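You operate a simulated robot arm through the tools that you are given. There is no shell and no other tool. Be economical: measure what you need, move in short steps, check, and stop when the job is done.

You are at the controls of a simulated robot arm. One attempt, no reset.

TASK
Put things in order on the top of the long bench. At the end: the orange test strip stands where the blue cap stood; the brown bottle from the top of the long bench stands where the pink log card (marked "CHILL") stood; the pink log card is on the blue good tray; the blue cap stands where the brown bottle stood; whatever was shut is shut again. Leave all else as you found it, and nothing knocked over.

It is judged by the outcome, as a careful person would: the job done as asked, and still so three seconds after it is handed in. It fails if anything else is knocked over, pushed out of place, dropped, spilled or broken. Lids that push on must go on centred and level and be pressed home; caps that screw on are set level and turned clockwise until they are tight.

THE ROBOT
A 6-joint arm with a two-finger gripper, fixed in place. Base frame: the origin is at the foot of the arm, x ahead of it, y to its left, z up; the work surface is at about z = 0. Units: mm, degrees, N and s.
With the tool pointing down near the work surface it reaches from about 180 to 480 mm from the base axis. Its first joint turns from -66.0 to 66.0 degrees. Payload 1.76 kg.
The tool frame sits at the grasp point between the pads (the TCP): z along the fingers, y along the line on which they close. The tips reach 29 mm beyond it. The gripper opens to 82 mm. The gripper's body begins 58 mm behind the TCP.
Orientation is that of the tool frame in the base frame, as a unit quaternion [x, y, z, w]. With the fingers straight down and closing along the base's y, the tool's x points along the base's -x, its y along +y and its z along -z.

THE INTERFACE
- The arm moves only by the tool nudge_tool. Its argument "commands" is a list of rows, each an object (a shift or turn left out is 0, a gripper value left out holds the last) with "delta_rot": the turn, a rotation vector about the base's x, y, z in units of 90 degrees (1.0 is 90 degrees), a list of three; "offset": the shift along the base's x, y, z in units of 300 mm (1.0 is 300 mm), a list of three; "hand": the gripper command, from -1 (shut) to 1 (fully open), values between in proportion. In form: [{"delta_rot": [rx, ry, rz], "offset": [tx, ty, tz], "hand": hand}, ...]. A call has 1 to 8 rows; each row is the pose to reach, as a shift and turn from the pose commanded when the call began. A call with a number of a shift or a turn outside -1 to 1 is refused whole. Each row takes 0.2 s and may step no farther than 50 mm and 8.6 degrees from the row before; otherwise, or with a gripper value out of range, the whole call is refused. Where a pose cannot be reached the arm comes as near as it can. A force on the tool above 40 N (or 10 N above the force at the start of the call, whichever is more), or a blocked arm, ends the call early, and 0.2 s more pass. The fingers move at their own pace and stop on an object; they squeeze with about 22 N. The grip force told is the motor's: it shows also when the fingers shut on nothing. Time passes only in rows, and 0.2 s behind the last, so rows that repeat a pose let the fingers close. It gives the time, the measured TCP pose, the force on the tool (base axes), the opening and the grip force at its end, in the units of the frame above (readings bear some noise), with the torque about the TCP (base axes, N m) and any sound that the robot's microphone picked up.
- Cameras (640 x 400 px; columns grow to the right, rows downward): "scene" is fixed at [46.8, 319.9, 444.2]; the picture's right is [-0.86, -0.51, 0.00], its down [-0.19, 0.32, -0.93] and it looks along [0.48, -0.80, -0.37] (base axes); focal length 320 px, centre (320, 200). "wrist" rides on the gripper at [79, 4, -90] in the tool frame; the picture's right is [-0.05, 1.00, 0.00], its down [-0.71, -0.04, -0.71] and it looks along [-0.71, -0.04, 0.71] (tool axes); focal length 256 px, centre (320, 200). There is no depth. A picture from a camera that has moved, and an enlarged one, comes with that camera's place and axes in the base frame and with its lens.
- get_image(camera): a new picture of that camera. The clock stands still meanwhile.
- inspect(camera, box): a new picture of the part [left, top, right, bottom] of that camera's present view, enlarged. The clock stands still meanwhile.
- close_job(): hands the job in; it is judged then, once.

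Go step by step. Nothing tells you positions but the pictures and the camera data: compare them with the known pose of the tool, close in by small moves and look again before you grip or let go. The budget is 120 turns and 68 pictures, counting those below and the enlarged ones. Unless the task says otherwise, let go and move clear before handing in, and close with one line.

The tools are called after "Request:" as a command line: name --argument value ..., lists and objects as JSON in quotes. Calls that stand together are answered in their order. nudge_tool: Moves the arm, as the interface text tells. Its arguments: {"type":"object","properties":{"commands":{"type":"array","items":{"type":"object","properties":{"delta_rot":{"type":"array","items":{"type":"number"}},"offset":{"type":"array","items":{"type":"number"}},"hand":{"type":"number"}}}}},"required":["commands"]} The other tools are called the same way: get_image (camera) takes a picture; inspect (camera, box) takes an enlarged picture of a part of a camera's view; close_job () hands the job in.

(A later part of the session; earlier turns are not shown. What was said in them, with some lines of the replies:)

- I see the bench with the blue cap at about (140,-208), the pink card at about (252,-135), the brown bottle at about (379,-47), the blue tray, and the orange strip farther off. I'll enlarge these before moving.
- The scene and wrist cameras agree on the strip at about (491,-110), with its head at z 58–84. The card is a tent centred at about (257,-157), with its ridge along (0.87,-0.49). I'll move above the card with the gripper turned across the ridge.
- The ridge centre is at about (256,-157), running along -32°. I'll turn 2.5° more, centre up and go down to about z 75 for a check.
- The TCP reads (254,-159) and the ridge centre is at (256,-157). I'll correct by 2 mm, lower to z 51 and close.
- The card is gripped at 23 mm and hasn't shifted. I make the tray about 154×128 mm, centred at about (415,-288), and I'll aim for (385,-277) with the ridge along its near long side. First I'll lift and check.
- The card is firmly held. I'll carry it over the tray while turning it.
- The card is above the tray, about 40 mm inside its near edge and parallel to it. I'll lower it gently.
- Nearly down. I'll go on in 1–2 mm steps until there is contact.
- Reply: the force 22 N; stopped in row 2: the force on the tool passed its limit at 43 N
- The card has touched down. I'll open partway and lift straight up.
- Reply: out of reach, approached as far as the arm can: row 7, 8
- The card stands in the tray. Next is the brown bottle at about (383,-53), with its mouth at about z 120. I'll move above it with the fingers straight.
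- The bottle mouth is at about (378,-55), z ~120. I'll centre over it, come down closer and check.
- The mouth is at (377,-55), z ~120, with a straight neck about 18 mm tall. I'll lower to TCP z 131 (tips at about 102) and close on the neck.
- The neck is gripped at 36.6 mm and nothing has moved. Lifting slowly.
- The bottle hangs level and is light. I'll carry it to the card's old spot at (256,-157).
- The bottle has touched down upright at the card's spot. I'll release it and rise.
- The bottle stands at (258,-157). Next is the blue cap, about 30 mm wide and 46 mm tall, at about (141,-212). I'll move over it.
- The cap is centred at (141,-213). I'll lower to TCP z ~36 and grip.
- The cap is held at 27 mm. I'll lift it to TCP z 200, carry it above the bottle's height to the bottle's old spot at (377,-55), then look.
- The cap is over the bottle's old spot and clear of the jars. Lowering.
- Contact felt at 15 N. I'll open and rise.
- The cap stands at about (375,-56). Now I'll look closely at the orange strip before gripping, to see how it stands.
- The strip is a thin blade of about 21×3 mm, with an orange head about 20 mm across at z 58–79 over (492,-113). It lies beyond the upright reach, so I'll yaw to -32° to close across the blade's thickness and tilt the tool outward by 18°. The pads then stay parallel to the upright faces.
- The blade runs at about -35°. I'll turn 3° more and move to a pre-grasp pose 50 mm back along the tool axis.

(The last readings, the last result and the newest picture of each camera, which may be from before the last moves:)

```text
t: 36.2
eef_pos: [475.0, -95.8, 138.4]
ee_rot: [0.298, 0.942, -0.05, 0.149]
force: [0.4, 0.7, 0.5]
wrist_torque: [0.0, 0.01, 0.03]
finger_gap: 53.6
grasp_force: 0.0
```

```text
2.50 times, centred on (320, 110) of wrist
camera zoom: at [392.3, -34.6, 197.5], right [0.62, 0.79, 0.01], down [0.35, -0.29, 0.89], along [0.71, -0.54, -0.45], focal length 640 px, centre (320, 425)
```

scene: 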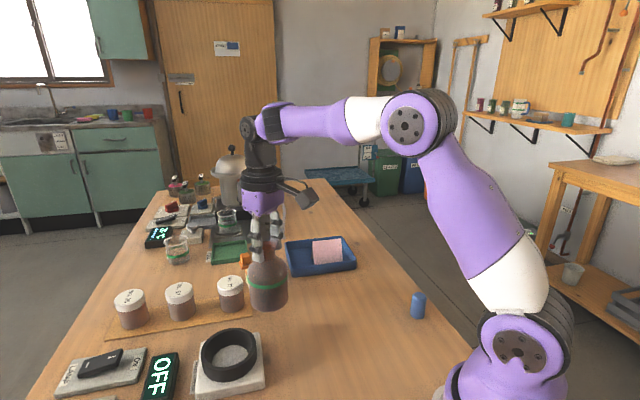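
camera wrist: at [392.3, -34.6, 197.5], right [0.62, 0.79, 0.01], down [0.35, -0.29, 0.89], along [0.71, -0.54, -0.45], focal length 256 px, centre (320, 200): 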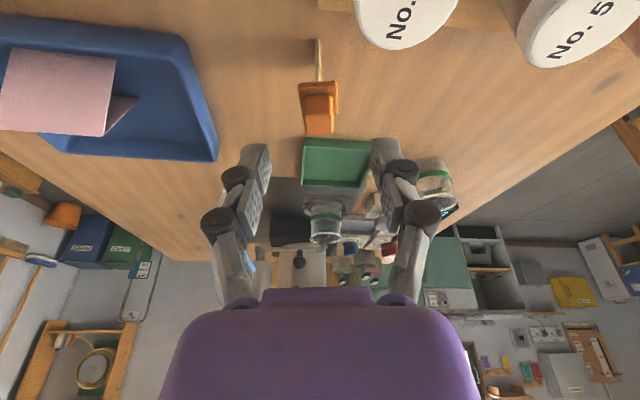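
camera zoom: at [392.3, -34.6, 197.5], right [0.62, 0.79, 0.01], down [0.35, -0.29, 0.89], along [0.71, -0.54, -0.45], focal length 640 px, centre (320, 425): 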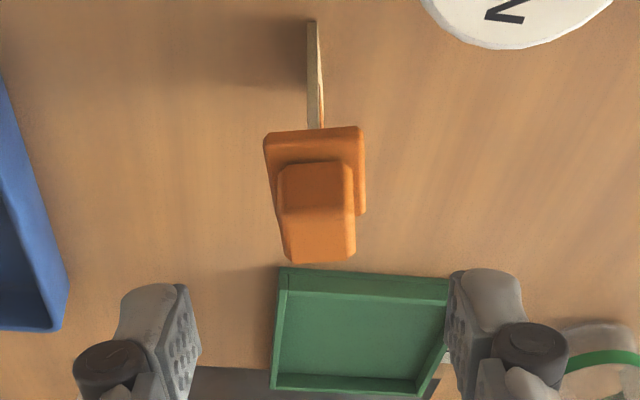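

The head sits on the tool axis to within about 1 mm. I'll advance 48 mm along the tool axis without closing, and check.

Request:
nudge_tool --commands '[{"offset": [0.01, -0.01, -0.05]}, {"offset": [0.024, -0.021, -0.1]}, {"offset": [0.036, -0.031, -0.14]}, {"offset": [0.0407, -0.034, -0.151]}, {"offset": [0.0407, -0.034, -0.151]}]'

Request:
inspect --camera "wrist" --box '[240, 90, 400, 210]'

Request:
inspect --camera "scene" --box '[210, 230, 280, 300]'

```text
t: 37.4
eef_pos: [484.2, -107.7, 93.0]
ee_rot: [0.297, 0.942, -0.05, 0.149]
force: [-0.4, 0.5, 0.6]
wrist_torque: [-0.02, 0.0, 0.03]
finger_gap: 53.4
grasp_force: 0.0
```

```text
3.33 times, centred on (320, 150) of wrist
camera zoom: at [403.3, -44.9, 152.6], right [0.62, 0.79, 0.01], down [0.35, -0.29, 0.89], along [0.71, -0.54, -0.45], focal length 853 px, centre (320, 367)
```

zoom: 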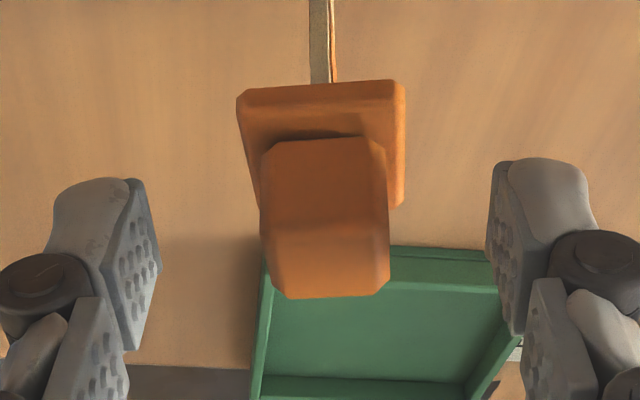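

```text
5.71 times, centred on (245, 265) of scene
camera zoom: at [46.8, 319.9, 444.2], right [-0.86, -0.51, 0.0], down [-0.19, 0.32, -0.93], along [0.48, -0.8, -0.37], focal length 1831 px, centre (749, -171)
```

zoom: 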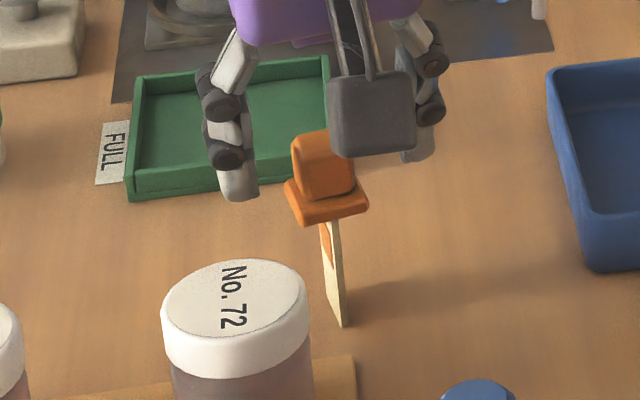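

Centred to within 1 mm and the tips are above the flange. Closing gradually.

Request:
nudge_tool --commands '[{"hand": 0.0}, {"hand": -0.2}, {"hand": -0.3}, {"hand": -0.36}, {"hand": -0.42}, {"hand": -0.5}, {"hand": -0.6}, {"hand": -0.6}]'

Request:
inspect --camera "wrist" --box '[240, 70, 400, 190]'

Request:
inspect --camera "scene" --box '[210, 230, 280, 300]'

```text
t: 39.2
eef_pos: [485.8, -107.6, 93.2]
ee_rot: [0.297, 0.942, -0.049, 0.15]
force: [0.4, 0.6, -0.6]
wrist_torque: [0.02, -0.02, 0.01]
finger_gap: 19.1
grasp_force: 21.8
```

```text
3.33 times, centred on (320, 130) of wrist
camera zoom: at [403.3, -44.8, 152.7], right [0.62, 0.79, 0.01], down [0.35, -0.29, 0.89], along [0.71, -0.54, -0.45], focal length 853 px, centre (320, 433)
```

zoom: 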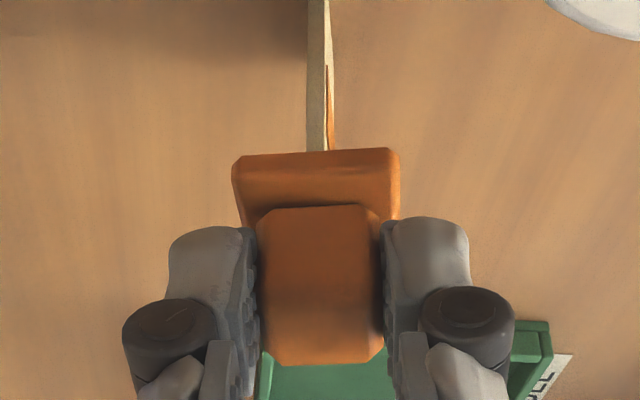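

```text
5.71 times, centred on (245, 265) of scene
camera zoom: at [46.8, 319.9, 444.2], right [-0.86, -0.51, 0.0], down [-0.19, 0.32, -0.93], along [0.48, -0.8, -0.37], focal length 1831 px, centre (749, -171)
```

zoom: 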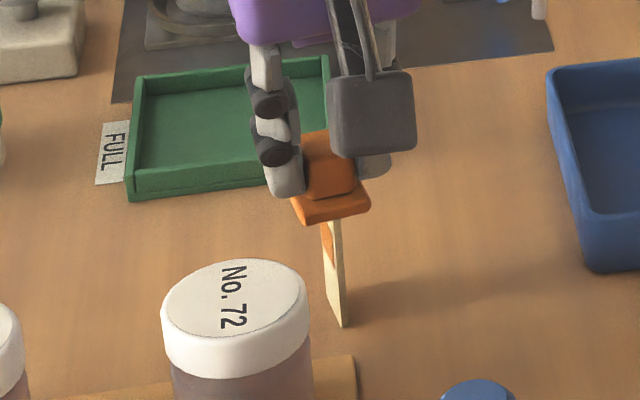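

The head is gripped at 19 mm and the strip hasn't shifted. Contact height is TCP z 93.2. I'll lift and draw it back, rising above bottle height.

Request:
nudge_tool --commands '[{"offset": [0, 0, 0.04], "hand": -1}, {"offset": [0, 0, 0.1]}, {"offset": [-0.08, -0.01, 0.19]}, {"offset": [-0.17, -0.03, 0.28]}, {"offset": [-0.26, -0.05, 0.38]}, {"offset": [-0.34, -0.07, 0.48]}, {"offset": [-0.34, -0.07, 0.48]}]'

Request:
get_image --camera "scene"

```text
t: 40.8
eef_pos: [380.8, -130.0, 236.3]
ee_rot: [0.298, 0.942, -0.05, 0.149]
force: [0.0, -0.6, -0.8]
wrist_torque: [-0.01, 0.0, 0.01]
finger_gap: 19.1
grasp_force: 21.8
```

```text
22 pictures are left
```

scene: 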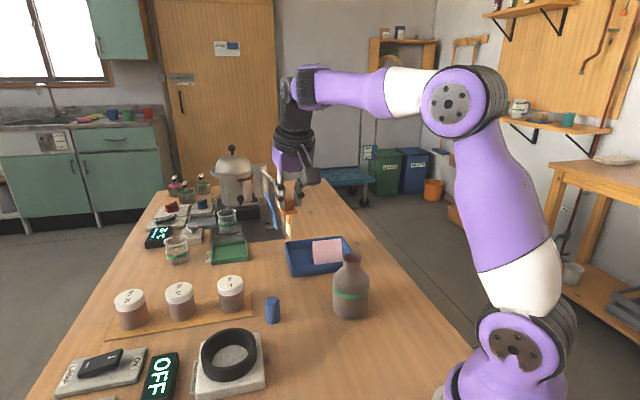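

The strip hangs upright. I'll carry it high over the bottle to the cap's old spot, yawing 21° so the tilt stays radial.

Request:
nudge_tool --commands '[{"offset": [-0.04, -0.012, 0.04], "delta_rot": [0, 0, -0.03]}, {"offset": [-0.15, -0.047, 0.05], "delta_rot": [0, 0, -0.06]}, {"offset": [-0.28, -0.087, 0.05], "delta_rot": [0, 0, -0.1]}, {"offset": [-0.42, -0.13, 0.05], "delta_rot": [0, 0, -0.14]}, {"offset": [-0.56, -0.174, 0.05], "delta_rot": [0, 0, -0.18]}, {"offset": [-0.7, -0.217, 0.05], "delta_rot": [0, 0, -0.21]}, {"offset": [-0.815, -0.253, 0.04], "delta_rot": [0, 0, -0.233]}, {"offset": [-0.815, -0.253, 0.04], "delta_rot": [0, 0, -0.233]}]'

Request:
get_image --camera "scene"

```text
t: 42.6
eef_pos: [137.1, -208.6, 253.1]
ee_rot: [0.463, 0.872, -0.076, 0.138]
force: [0.6, -0.3, -0.5]
wrist_torque: [0.05, 0.03, 0.01]
finger_gap: 19.2
grasp_force: 21.7
```

```text
21 pictures are left
```

scene: 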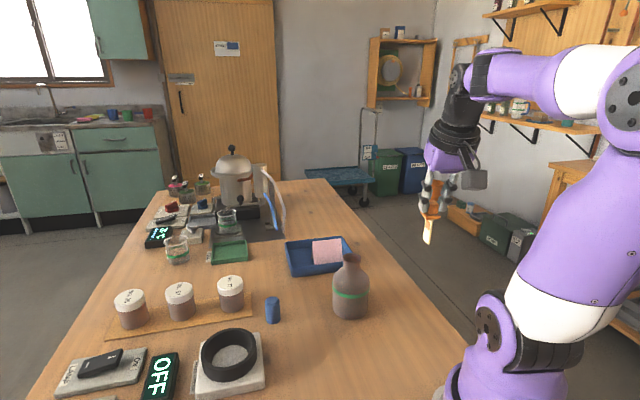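

Now I'll lower to about 15 mm above contact and check uprightness.

Request:
nudge_tool --commands '[{"offset": [0, 0, -0.12]}, {"offset": [0, 0, -0.25]}, {"offset": [0, 0, -0.36]}, {"offset": [0, 0, -0.44]}, {"offset": [0, 0, -0.475]}, {"offset": [0, 0, -0.475]}]'

Request:
inspect --camera "scene" --box '[370, 230, 470, 340]'

Request:
get_image --camera "wrist"

```text
t: 44.0
eef_pos: [137.7, -206.6, 107.5]
ee_rot: [0.463, 0.872, -0.076, 0.138]
force: [0.1, -0.2, 0.3]
wrist_torque: [0.02, 0.01, -0.02]
finger_gap: 19.3
grasp_force: 22.0
```

```text
3.64 times, centred on (420, 285) of scene
camera zoom: at [46.8, 319.9, 444.2], right [-0.86, -0.51, 0.0], down [-0.19, 0.32, -0.93], along [0.48, -0.8, -0.37], focal length 1165 px, centre (-44, -109)
```

zoom: 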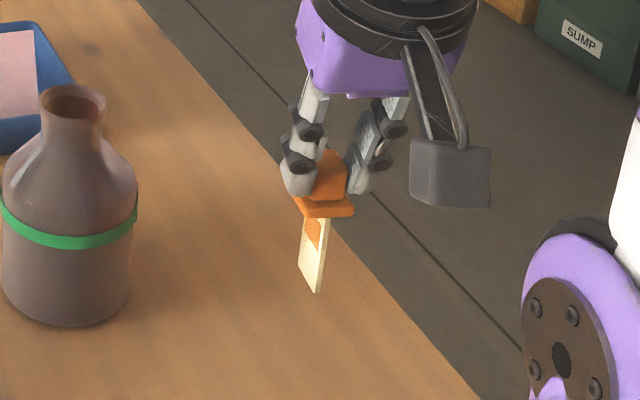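

```text
19 pictures are left
camera wrist: at [83.6, -117.9, 167.5], right [0.86, 0.52, 0.01], down [0.23, -0.39, 0.89], along [0.46, -0.76, -0.45], focal length 256 px, centre (320, 200)
```

wrist: 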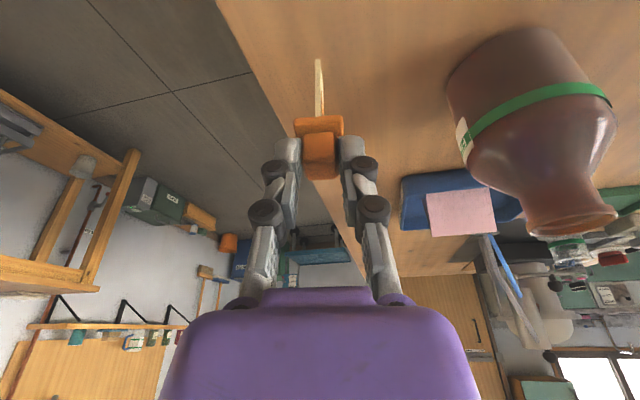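

The strip is upright. Its base centre is about (145,-216), so I'll shift (-4,+3) mm and lower gently to contact at z ~93.

Request:
nudge_tool --commands '[{"offset": [-0.0133, 0.01, 0]}, {"offset": [-0.0133, 0.01, -0.02]}, {"offset": [-0.0133, 0.01, -0.035]}, {"offset": [-0.0133, 0.01, -0.043]}, {"offset": [-0.0133, 0.01, -0.043]}]'

Request:
nudge_tool --commands '[{"offset": [0, 0, -0.003]}, {"offset": [0, 0, -0.003]}]'

Request:
inspect --camera "scene" --box '[370, 230, 470, 340]'

```text
t: 45.2
eef_pos: [134.1, -202.6, 93.4]
ee_rot: [0.463, 0.872, -0.076, 0.138]
force: [-0.7, 0.0, -0.3]
wrist_torque: [0.0, -0.01, 0.0]
finger_gap: 18.9
grasp_force: 22.2
```

```text
t: 45.8
eef_pos: [134.0, -201.7, 93.6]
ee_rot: [0.464, 0.872, -0.076, 0.138]
force: [-0.1, -0.8, 0.2]
wrist_torque: [-0.04, -0.01, -0.01]
finger_gap: 19.0
grasp_force: 22.3
```

```text
3.64 times, centred on (420, 285) of scene
camera zoom: at [46.8, 319.9, 444.2], right [-0.86, -0.51, 0.0], down [-0.19, 0.32, -0.93], along [0.48, -0.8, -0.37], focal length 1165 px, centre (-44, -109)
```

zoom: 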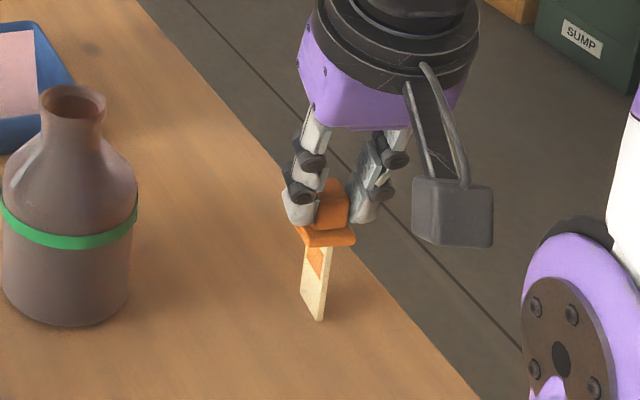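

No contact force yet, so I'll keep feeling down in sub-millimetre steps.

Request:
nudge_tool --commands '[{"offset": [0, 0, -0.003]}, {"offset": [0, 0, -0.003]}]'

Request:
nudge_tool --commands '[{"offset": [0, 0, -0.002]}, {"offset": [0, 0, -0.002]}]'

```text
t: 46.4
eef_pos: [134.2, -202.8, 90.8]
ee_rot: [0.463, 0.872, -0.076, 0.139]
force: [-0.3, 0.3, 9.9]
wrist_torque: [-0.06, -0.04, -0.03]
finger_gap: 19.0
grasp_force: 21.6
```

```text
t: 47.0
eef_pos: [135.2, -202.6, 91.1]
ee_rot: [0.463, 0.872, -0.078, 0.139]
force: [0.8, -1.3, 19.6]
wrist_torque: [-0.26, -0.15, -0.01]
finger_gap: 19.5
grasp_force: 21.4
```

Contact confirmed. I'll ease the pressure a little and open slowly.

Request:
nudge_tool --commands '[{"offset": [0, 0, 0.002]}, {"offset": [0, 0, 0.0025]}, {"offset": [0, 0, 0.0025]}]'

Request:
inspect --camera "wrist" --box '[240, 30, 400, 190]'

```text
t: 47.8
eef_pos: [134.3, -201.6, 90.9]
ee_rot: [0.463, 0.873, -0.074, 0.136]
force: [0.2, 0.0, 1.9]
wrist_torque: [0.03, 0.04, 0.01]
finger_gap: 19.3
grasp_force: 22.2
```

```text
2.50 times, centred on (320, 110) of wrist
camera zoom: at [80.2, -114.1, 152.4], right [0.86, 0.52, 0.01], down [0.23, -0.39, 0.89], along [0.46, -0.76, -0.46], focal length 640 px, centre (320, 425)
```

zoom: 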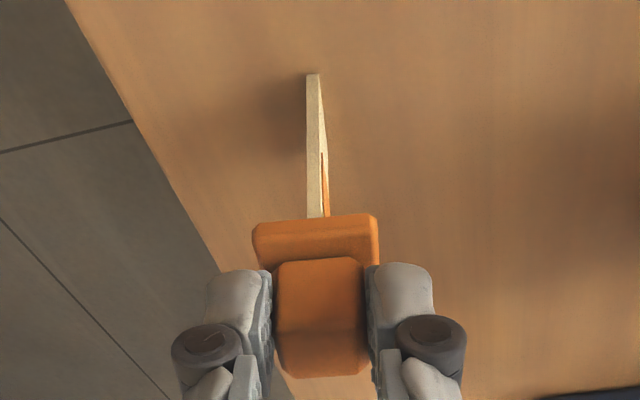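

The base centre is at about (140,-213), on the cap's old spot. Releasing slowly.

Request:
nudge_tool --commands '[{"hand": -0.5}, {"hand": -0.4}, {"hand": -0.3}, {"hand": -0.1}, {"hand": 0.1}, {"hand": 0.1}]'

Request:
inspect --camera "wrist" --box '[240, 30, 400, 190]'

Request:
inspect --camera "scene" --box '[370, 230, 470, 340]'

```text
t: 49.2
eef_pos: [135.8, -202.9, 92.2]
ee_rot: [0.463, 0.872, -0.076, 0.138]
force: [0.3, 0.1, -0.3]
wrist_torque: [0.02, -0.02, 0.03]
finger_gap: 45.1
grasp_force: 0.1
```

```text
2.50 times, centred on (320, 110) of wrist
camera zoom: at [80.5, -114.5, 152.5], right [0.86, 0.52, 0.01], down [0.23, -0.39, 0.89], along [0.46, -0.76, -0.45], focal length 640 px, centre (320, 425)
```

zoom: 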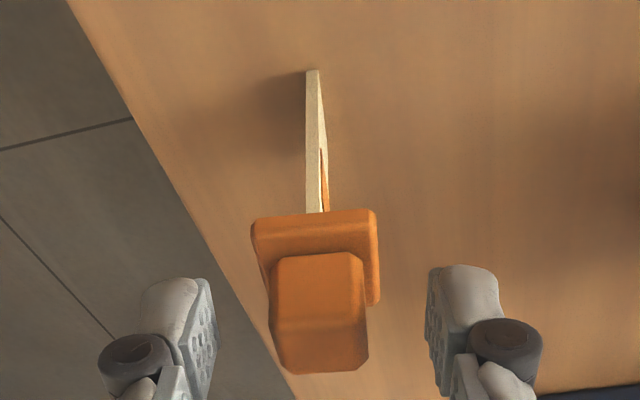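

```text
3.64 times, centred on (420, 285) of scene
camera zoom: at [46.8, 319.9, 444.2], right [-0.86, -0.51, 0.0], down [-0.19, 0.32, -0.93], along [0.48, -0.8, -0.37], focal length 1165 px, centre (-44, -109)
```

zoom: 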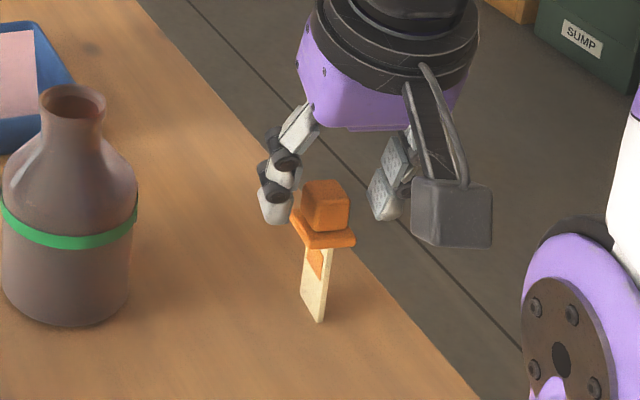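

The strip stands by itself. I'll back out along the tool axis, then go up.

Request:
nudge_tool --commands '[{"offset": [-0.007, 0.01, 0.038]}, {"offset": [-0.017, 0.026, 0.095]}, {"offset": [-0.028, 0.041, 0.152]}, {"offset": [-0.028, 0.041, 0.28]}, {"offset": [-0.028, 0.041, 0.42]}, {"offset": [-0.028, 0.041, 0.42]}]'

Request:
get_image --camera "scene"

Request:
inspect --camera "scene" --box '[200, 210, 440, 360]'

```text
t: 50.6
eef_pos: [126.4, -190.6, 222.9]
ee_rot: [0.463, 0.872, -0.076, 0.138]
force: [0.5, 0.8, -0.9]
wrist_torque: [-0.01, -0.03, 0.0]
finger_gap: 45.3
grasp_force: 0.0
```

```text
14 pictures are left
```

scene: 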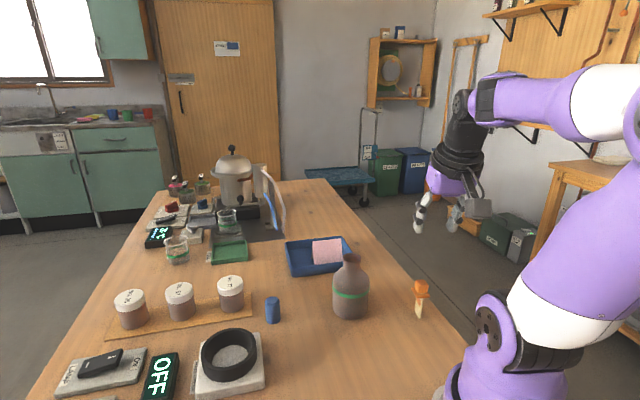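

```text
2.67 times, centred on (320, 285) of scene
camera zoom: at [46.8, 320.0, 444.2], right [-0.86, -0.51, 0.0], down [-0.19, 0.32, -0.93], along [0.48, -0.8, -0.37], focal length 854 px, centre (320, -27)
```

zoom: 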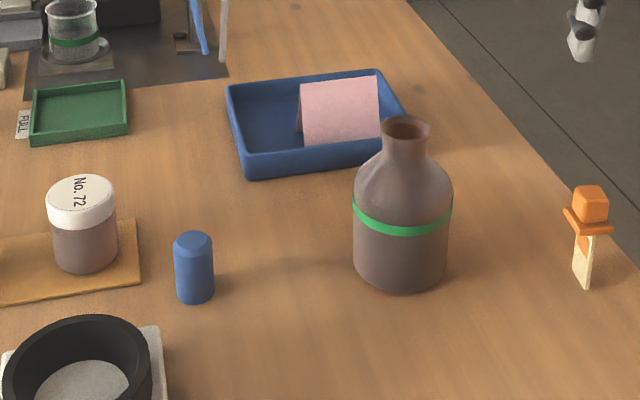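

All four pieces stand where asked: the strip on the cap's spot, the bottle on the card's, the cap on the bottle's and the card on the blue tray. Nothing else has moved and the arm is clear, so I'm handing in.

Request:
close_job

```text
The job is handed in.
```

The job is handed in: strip, bottle, cap and card are each in their asked places to within a few millimetres, all upright, and nothing shut was opened.
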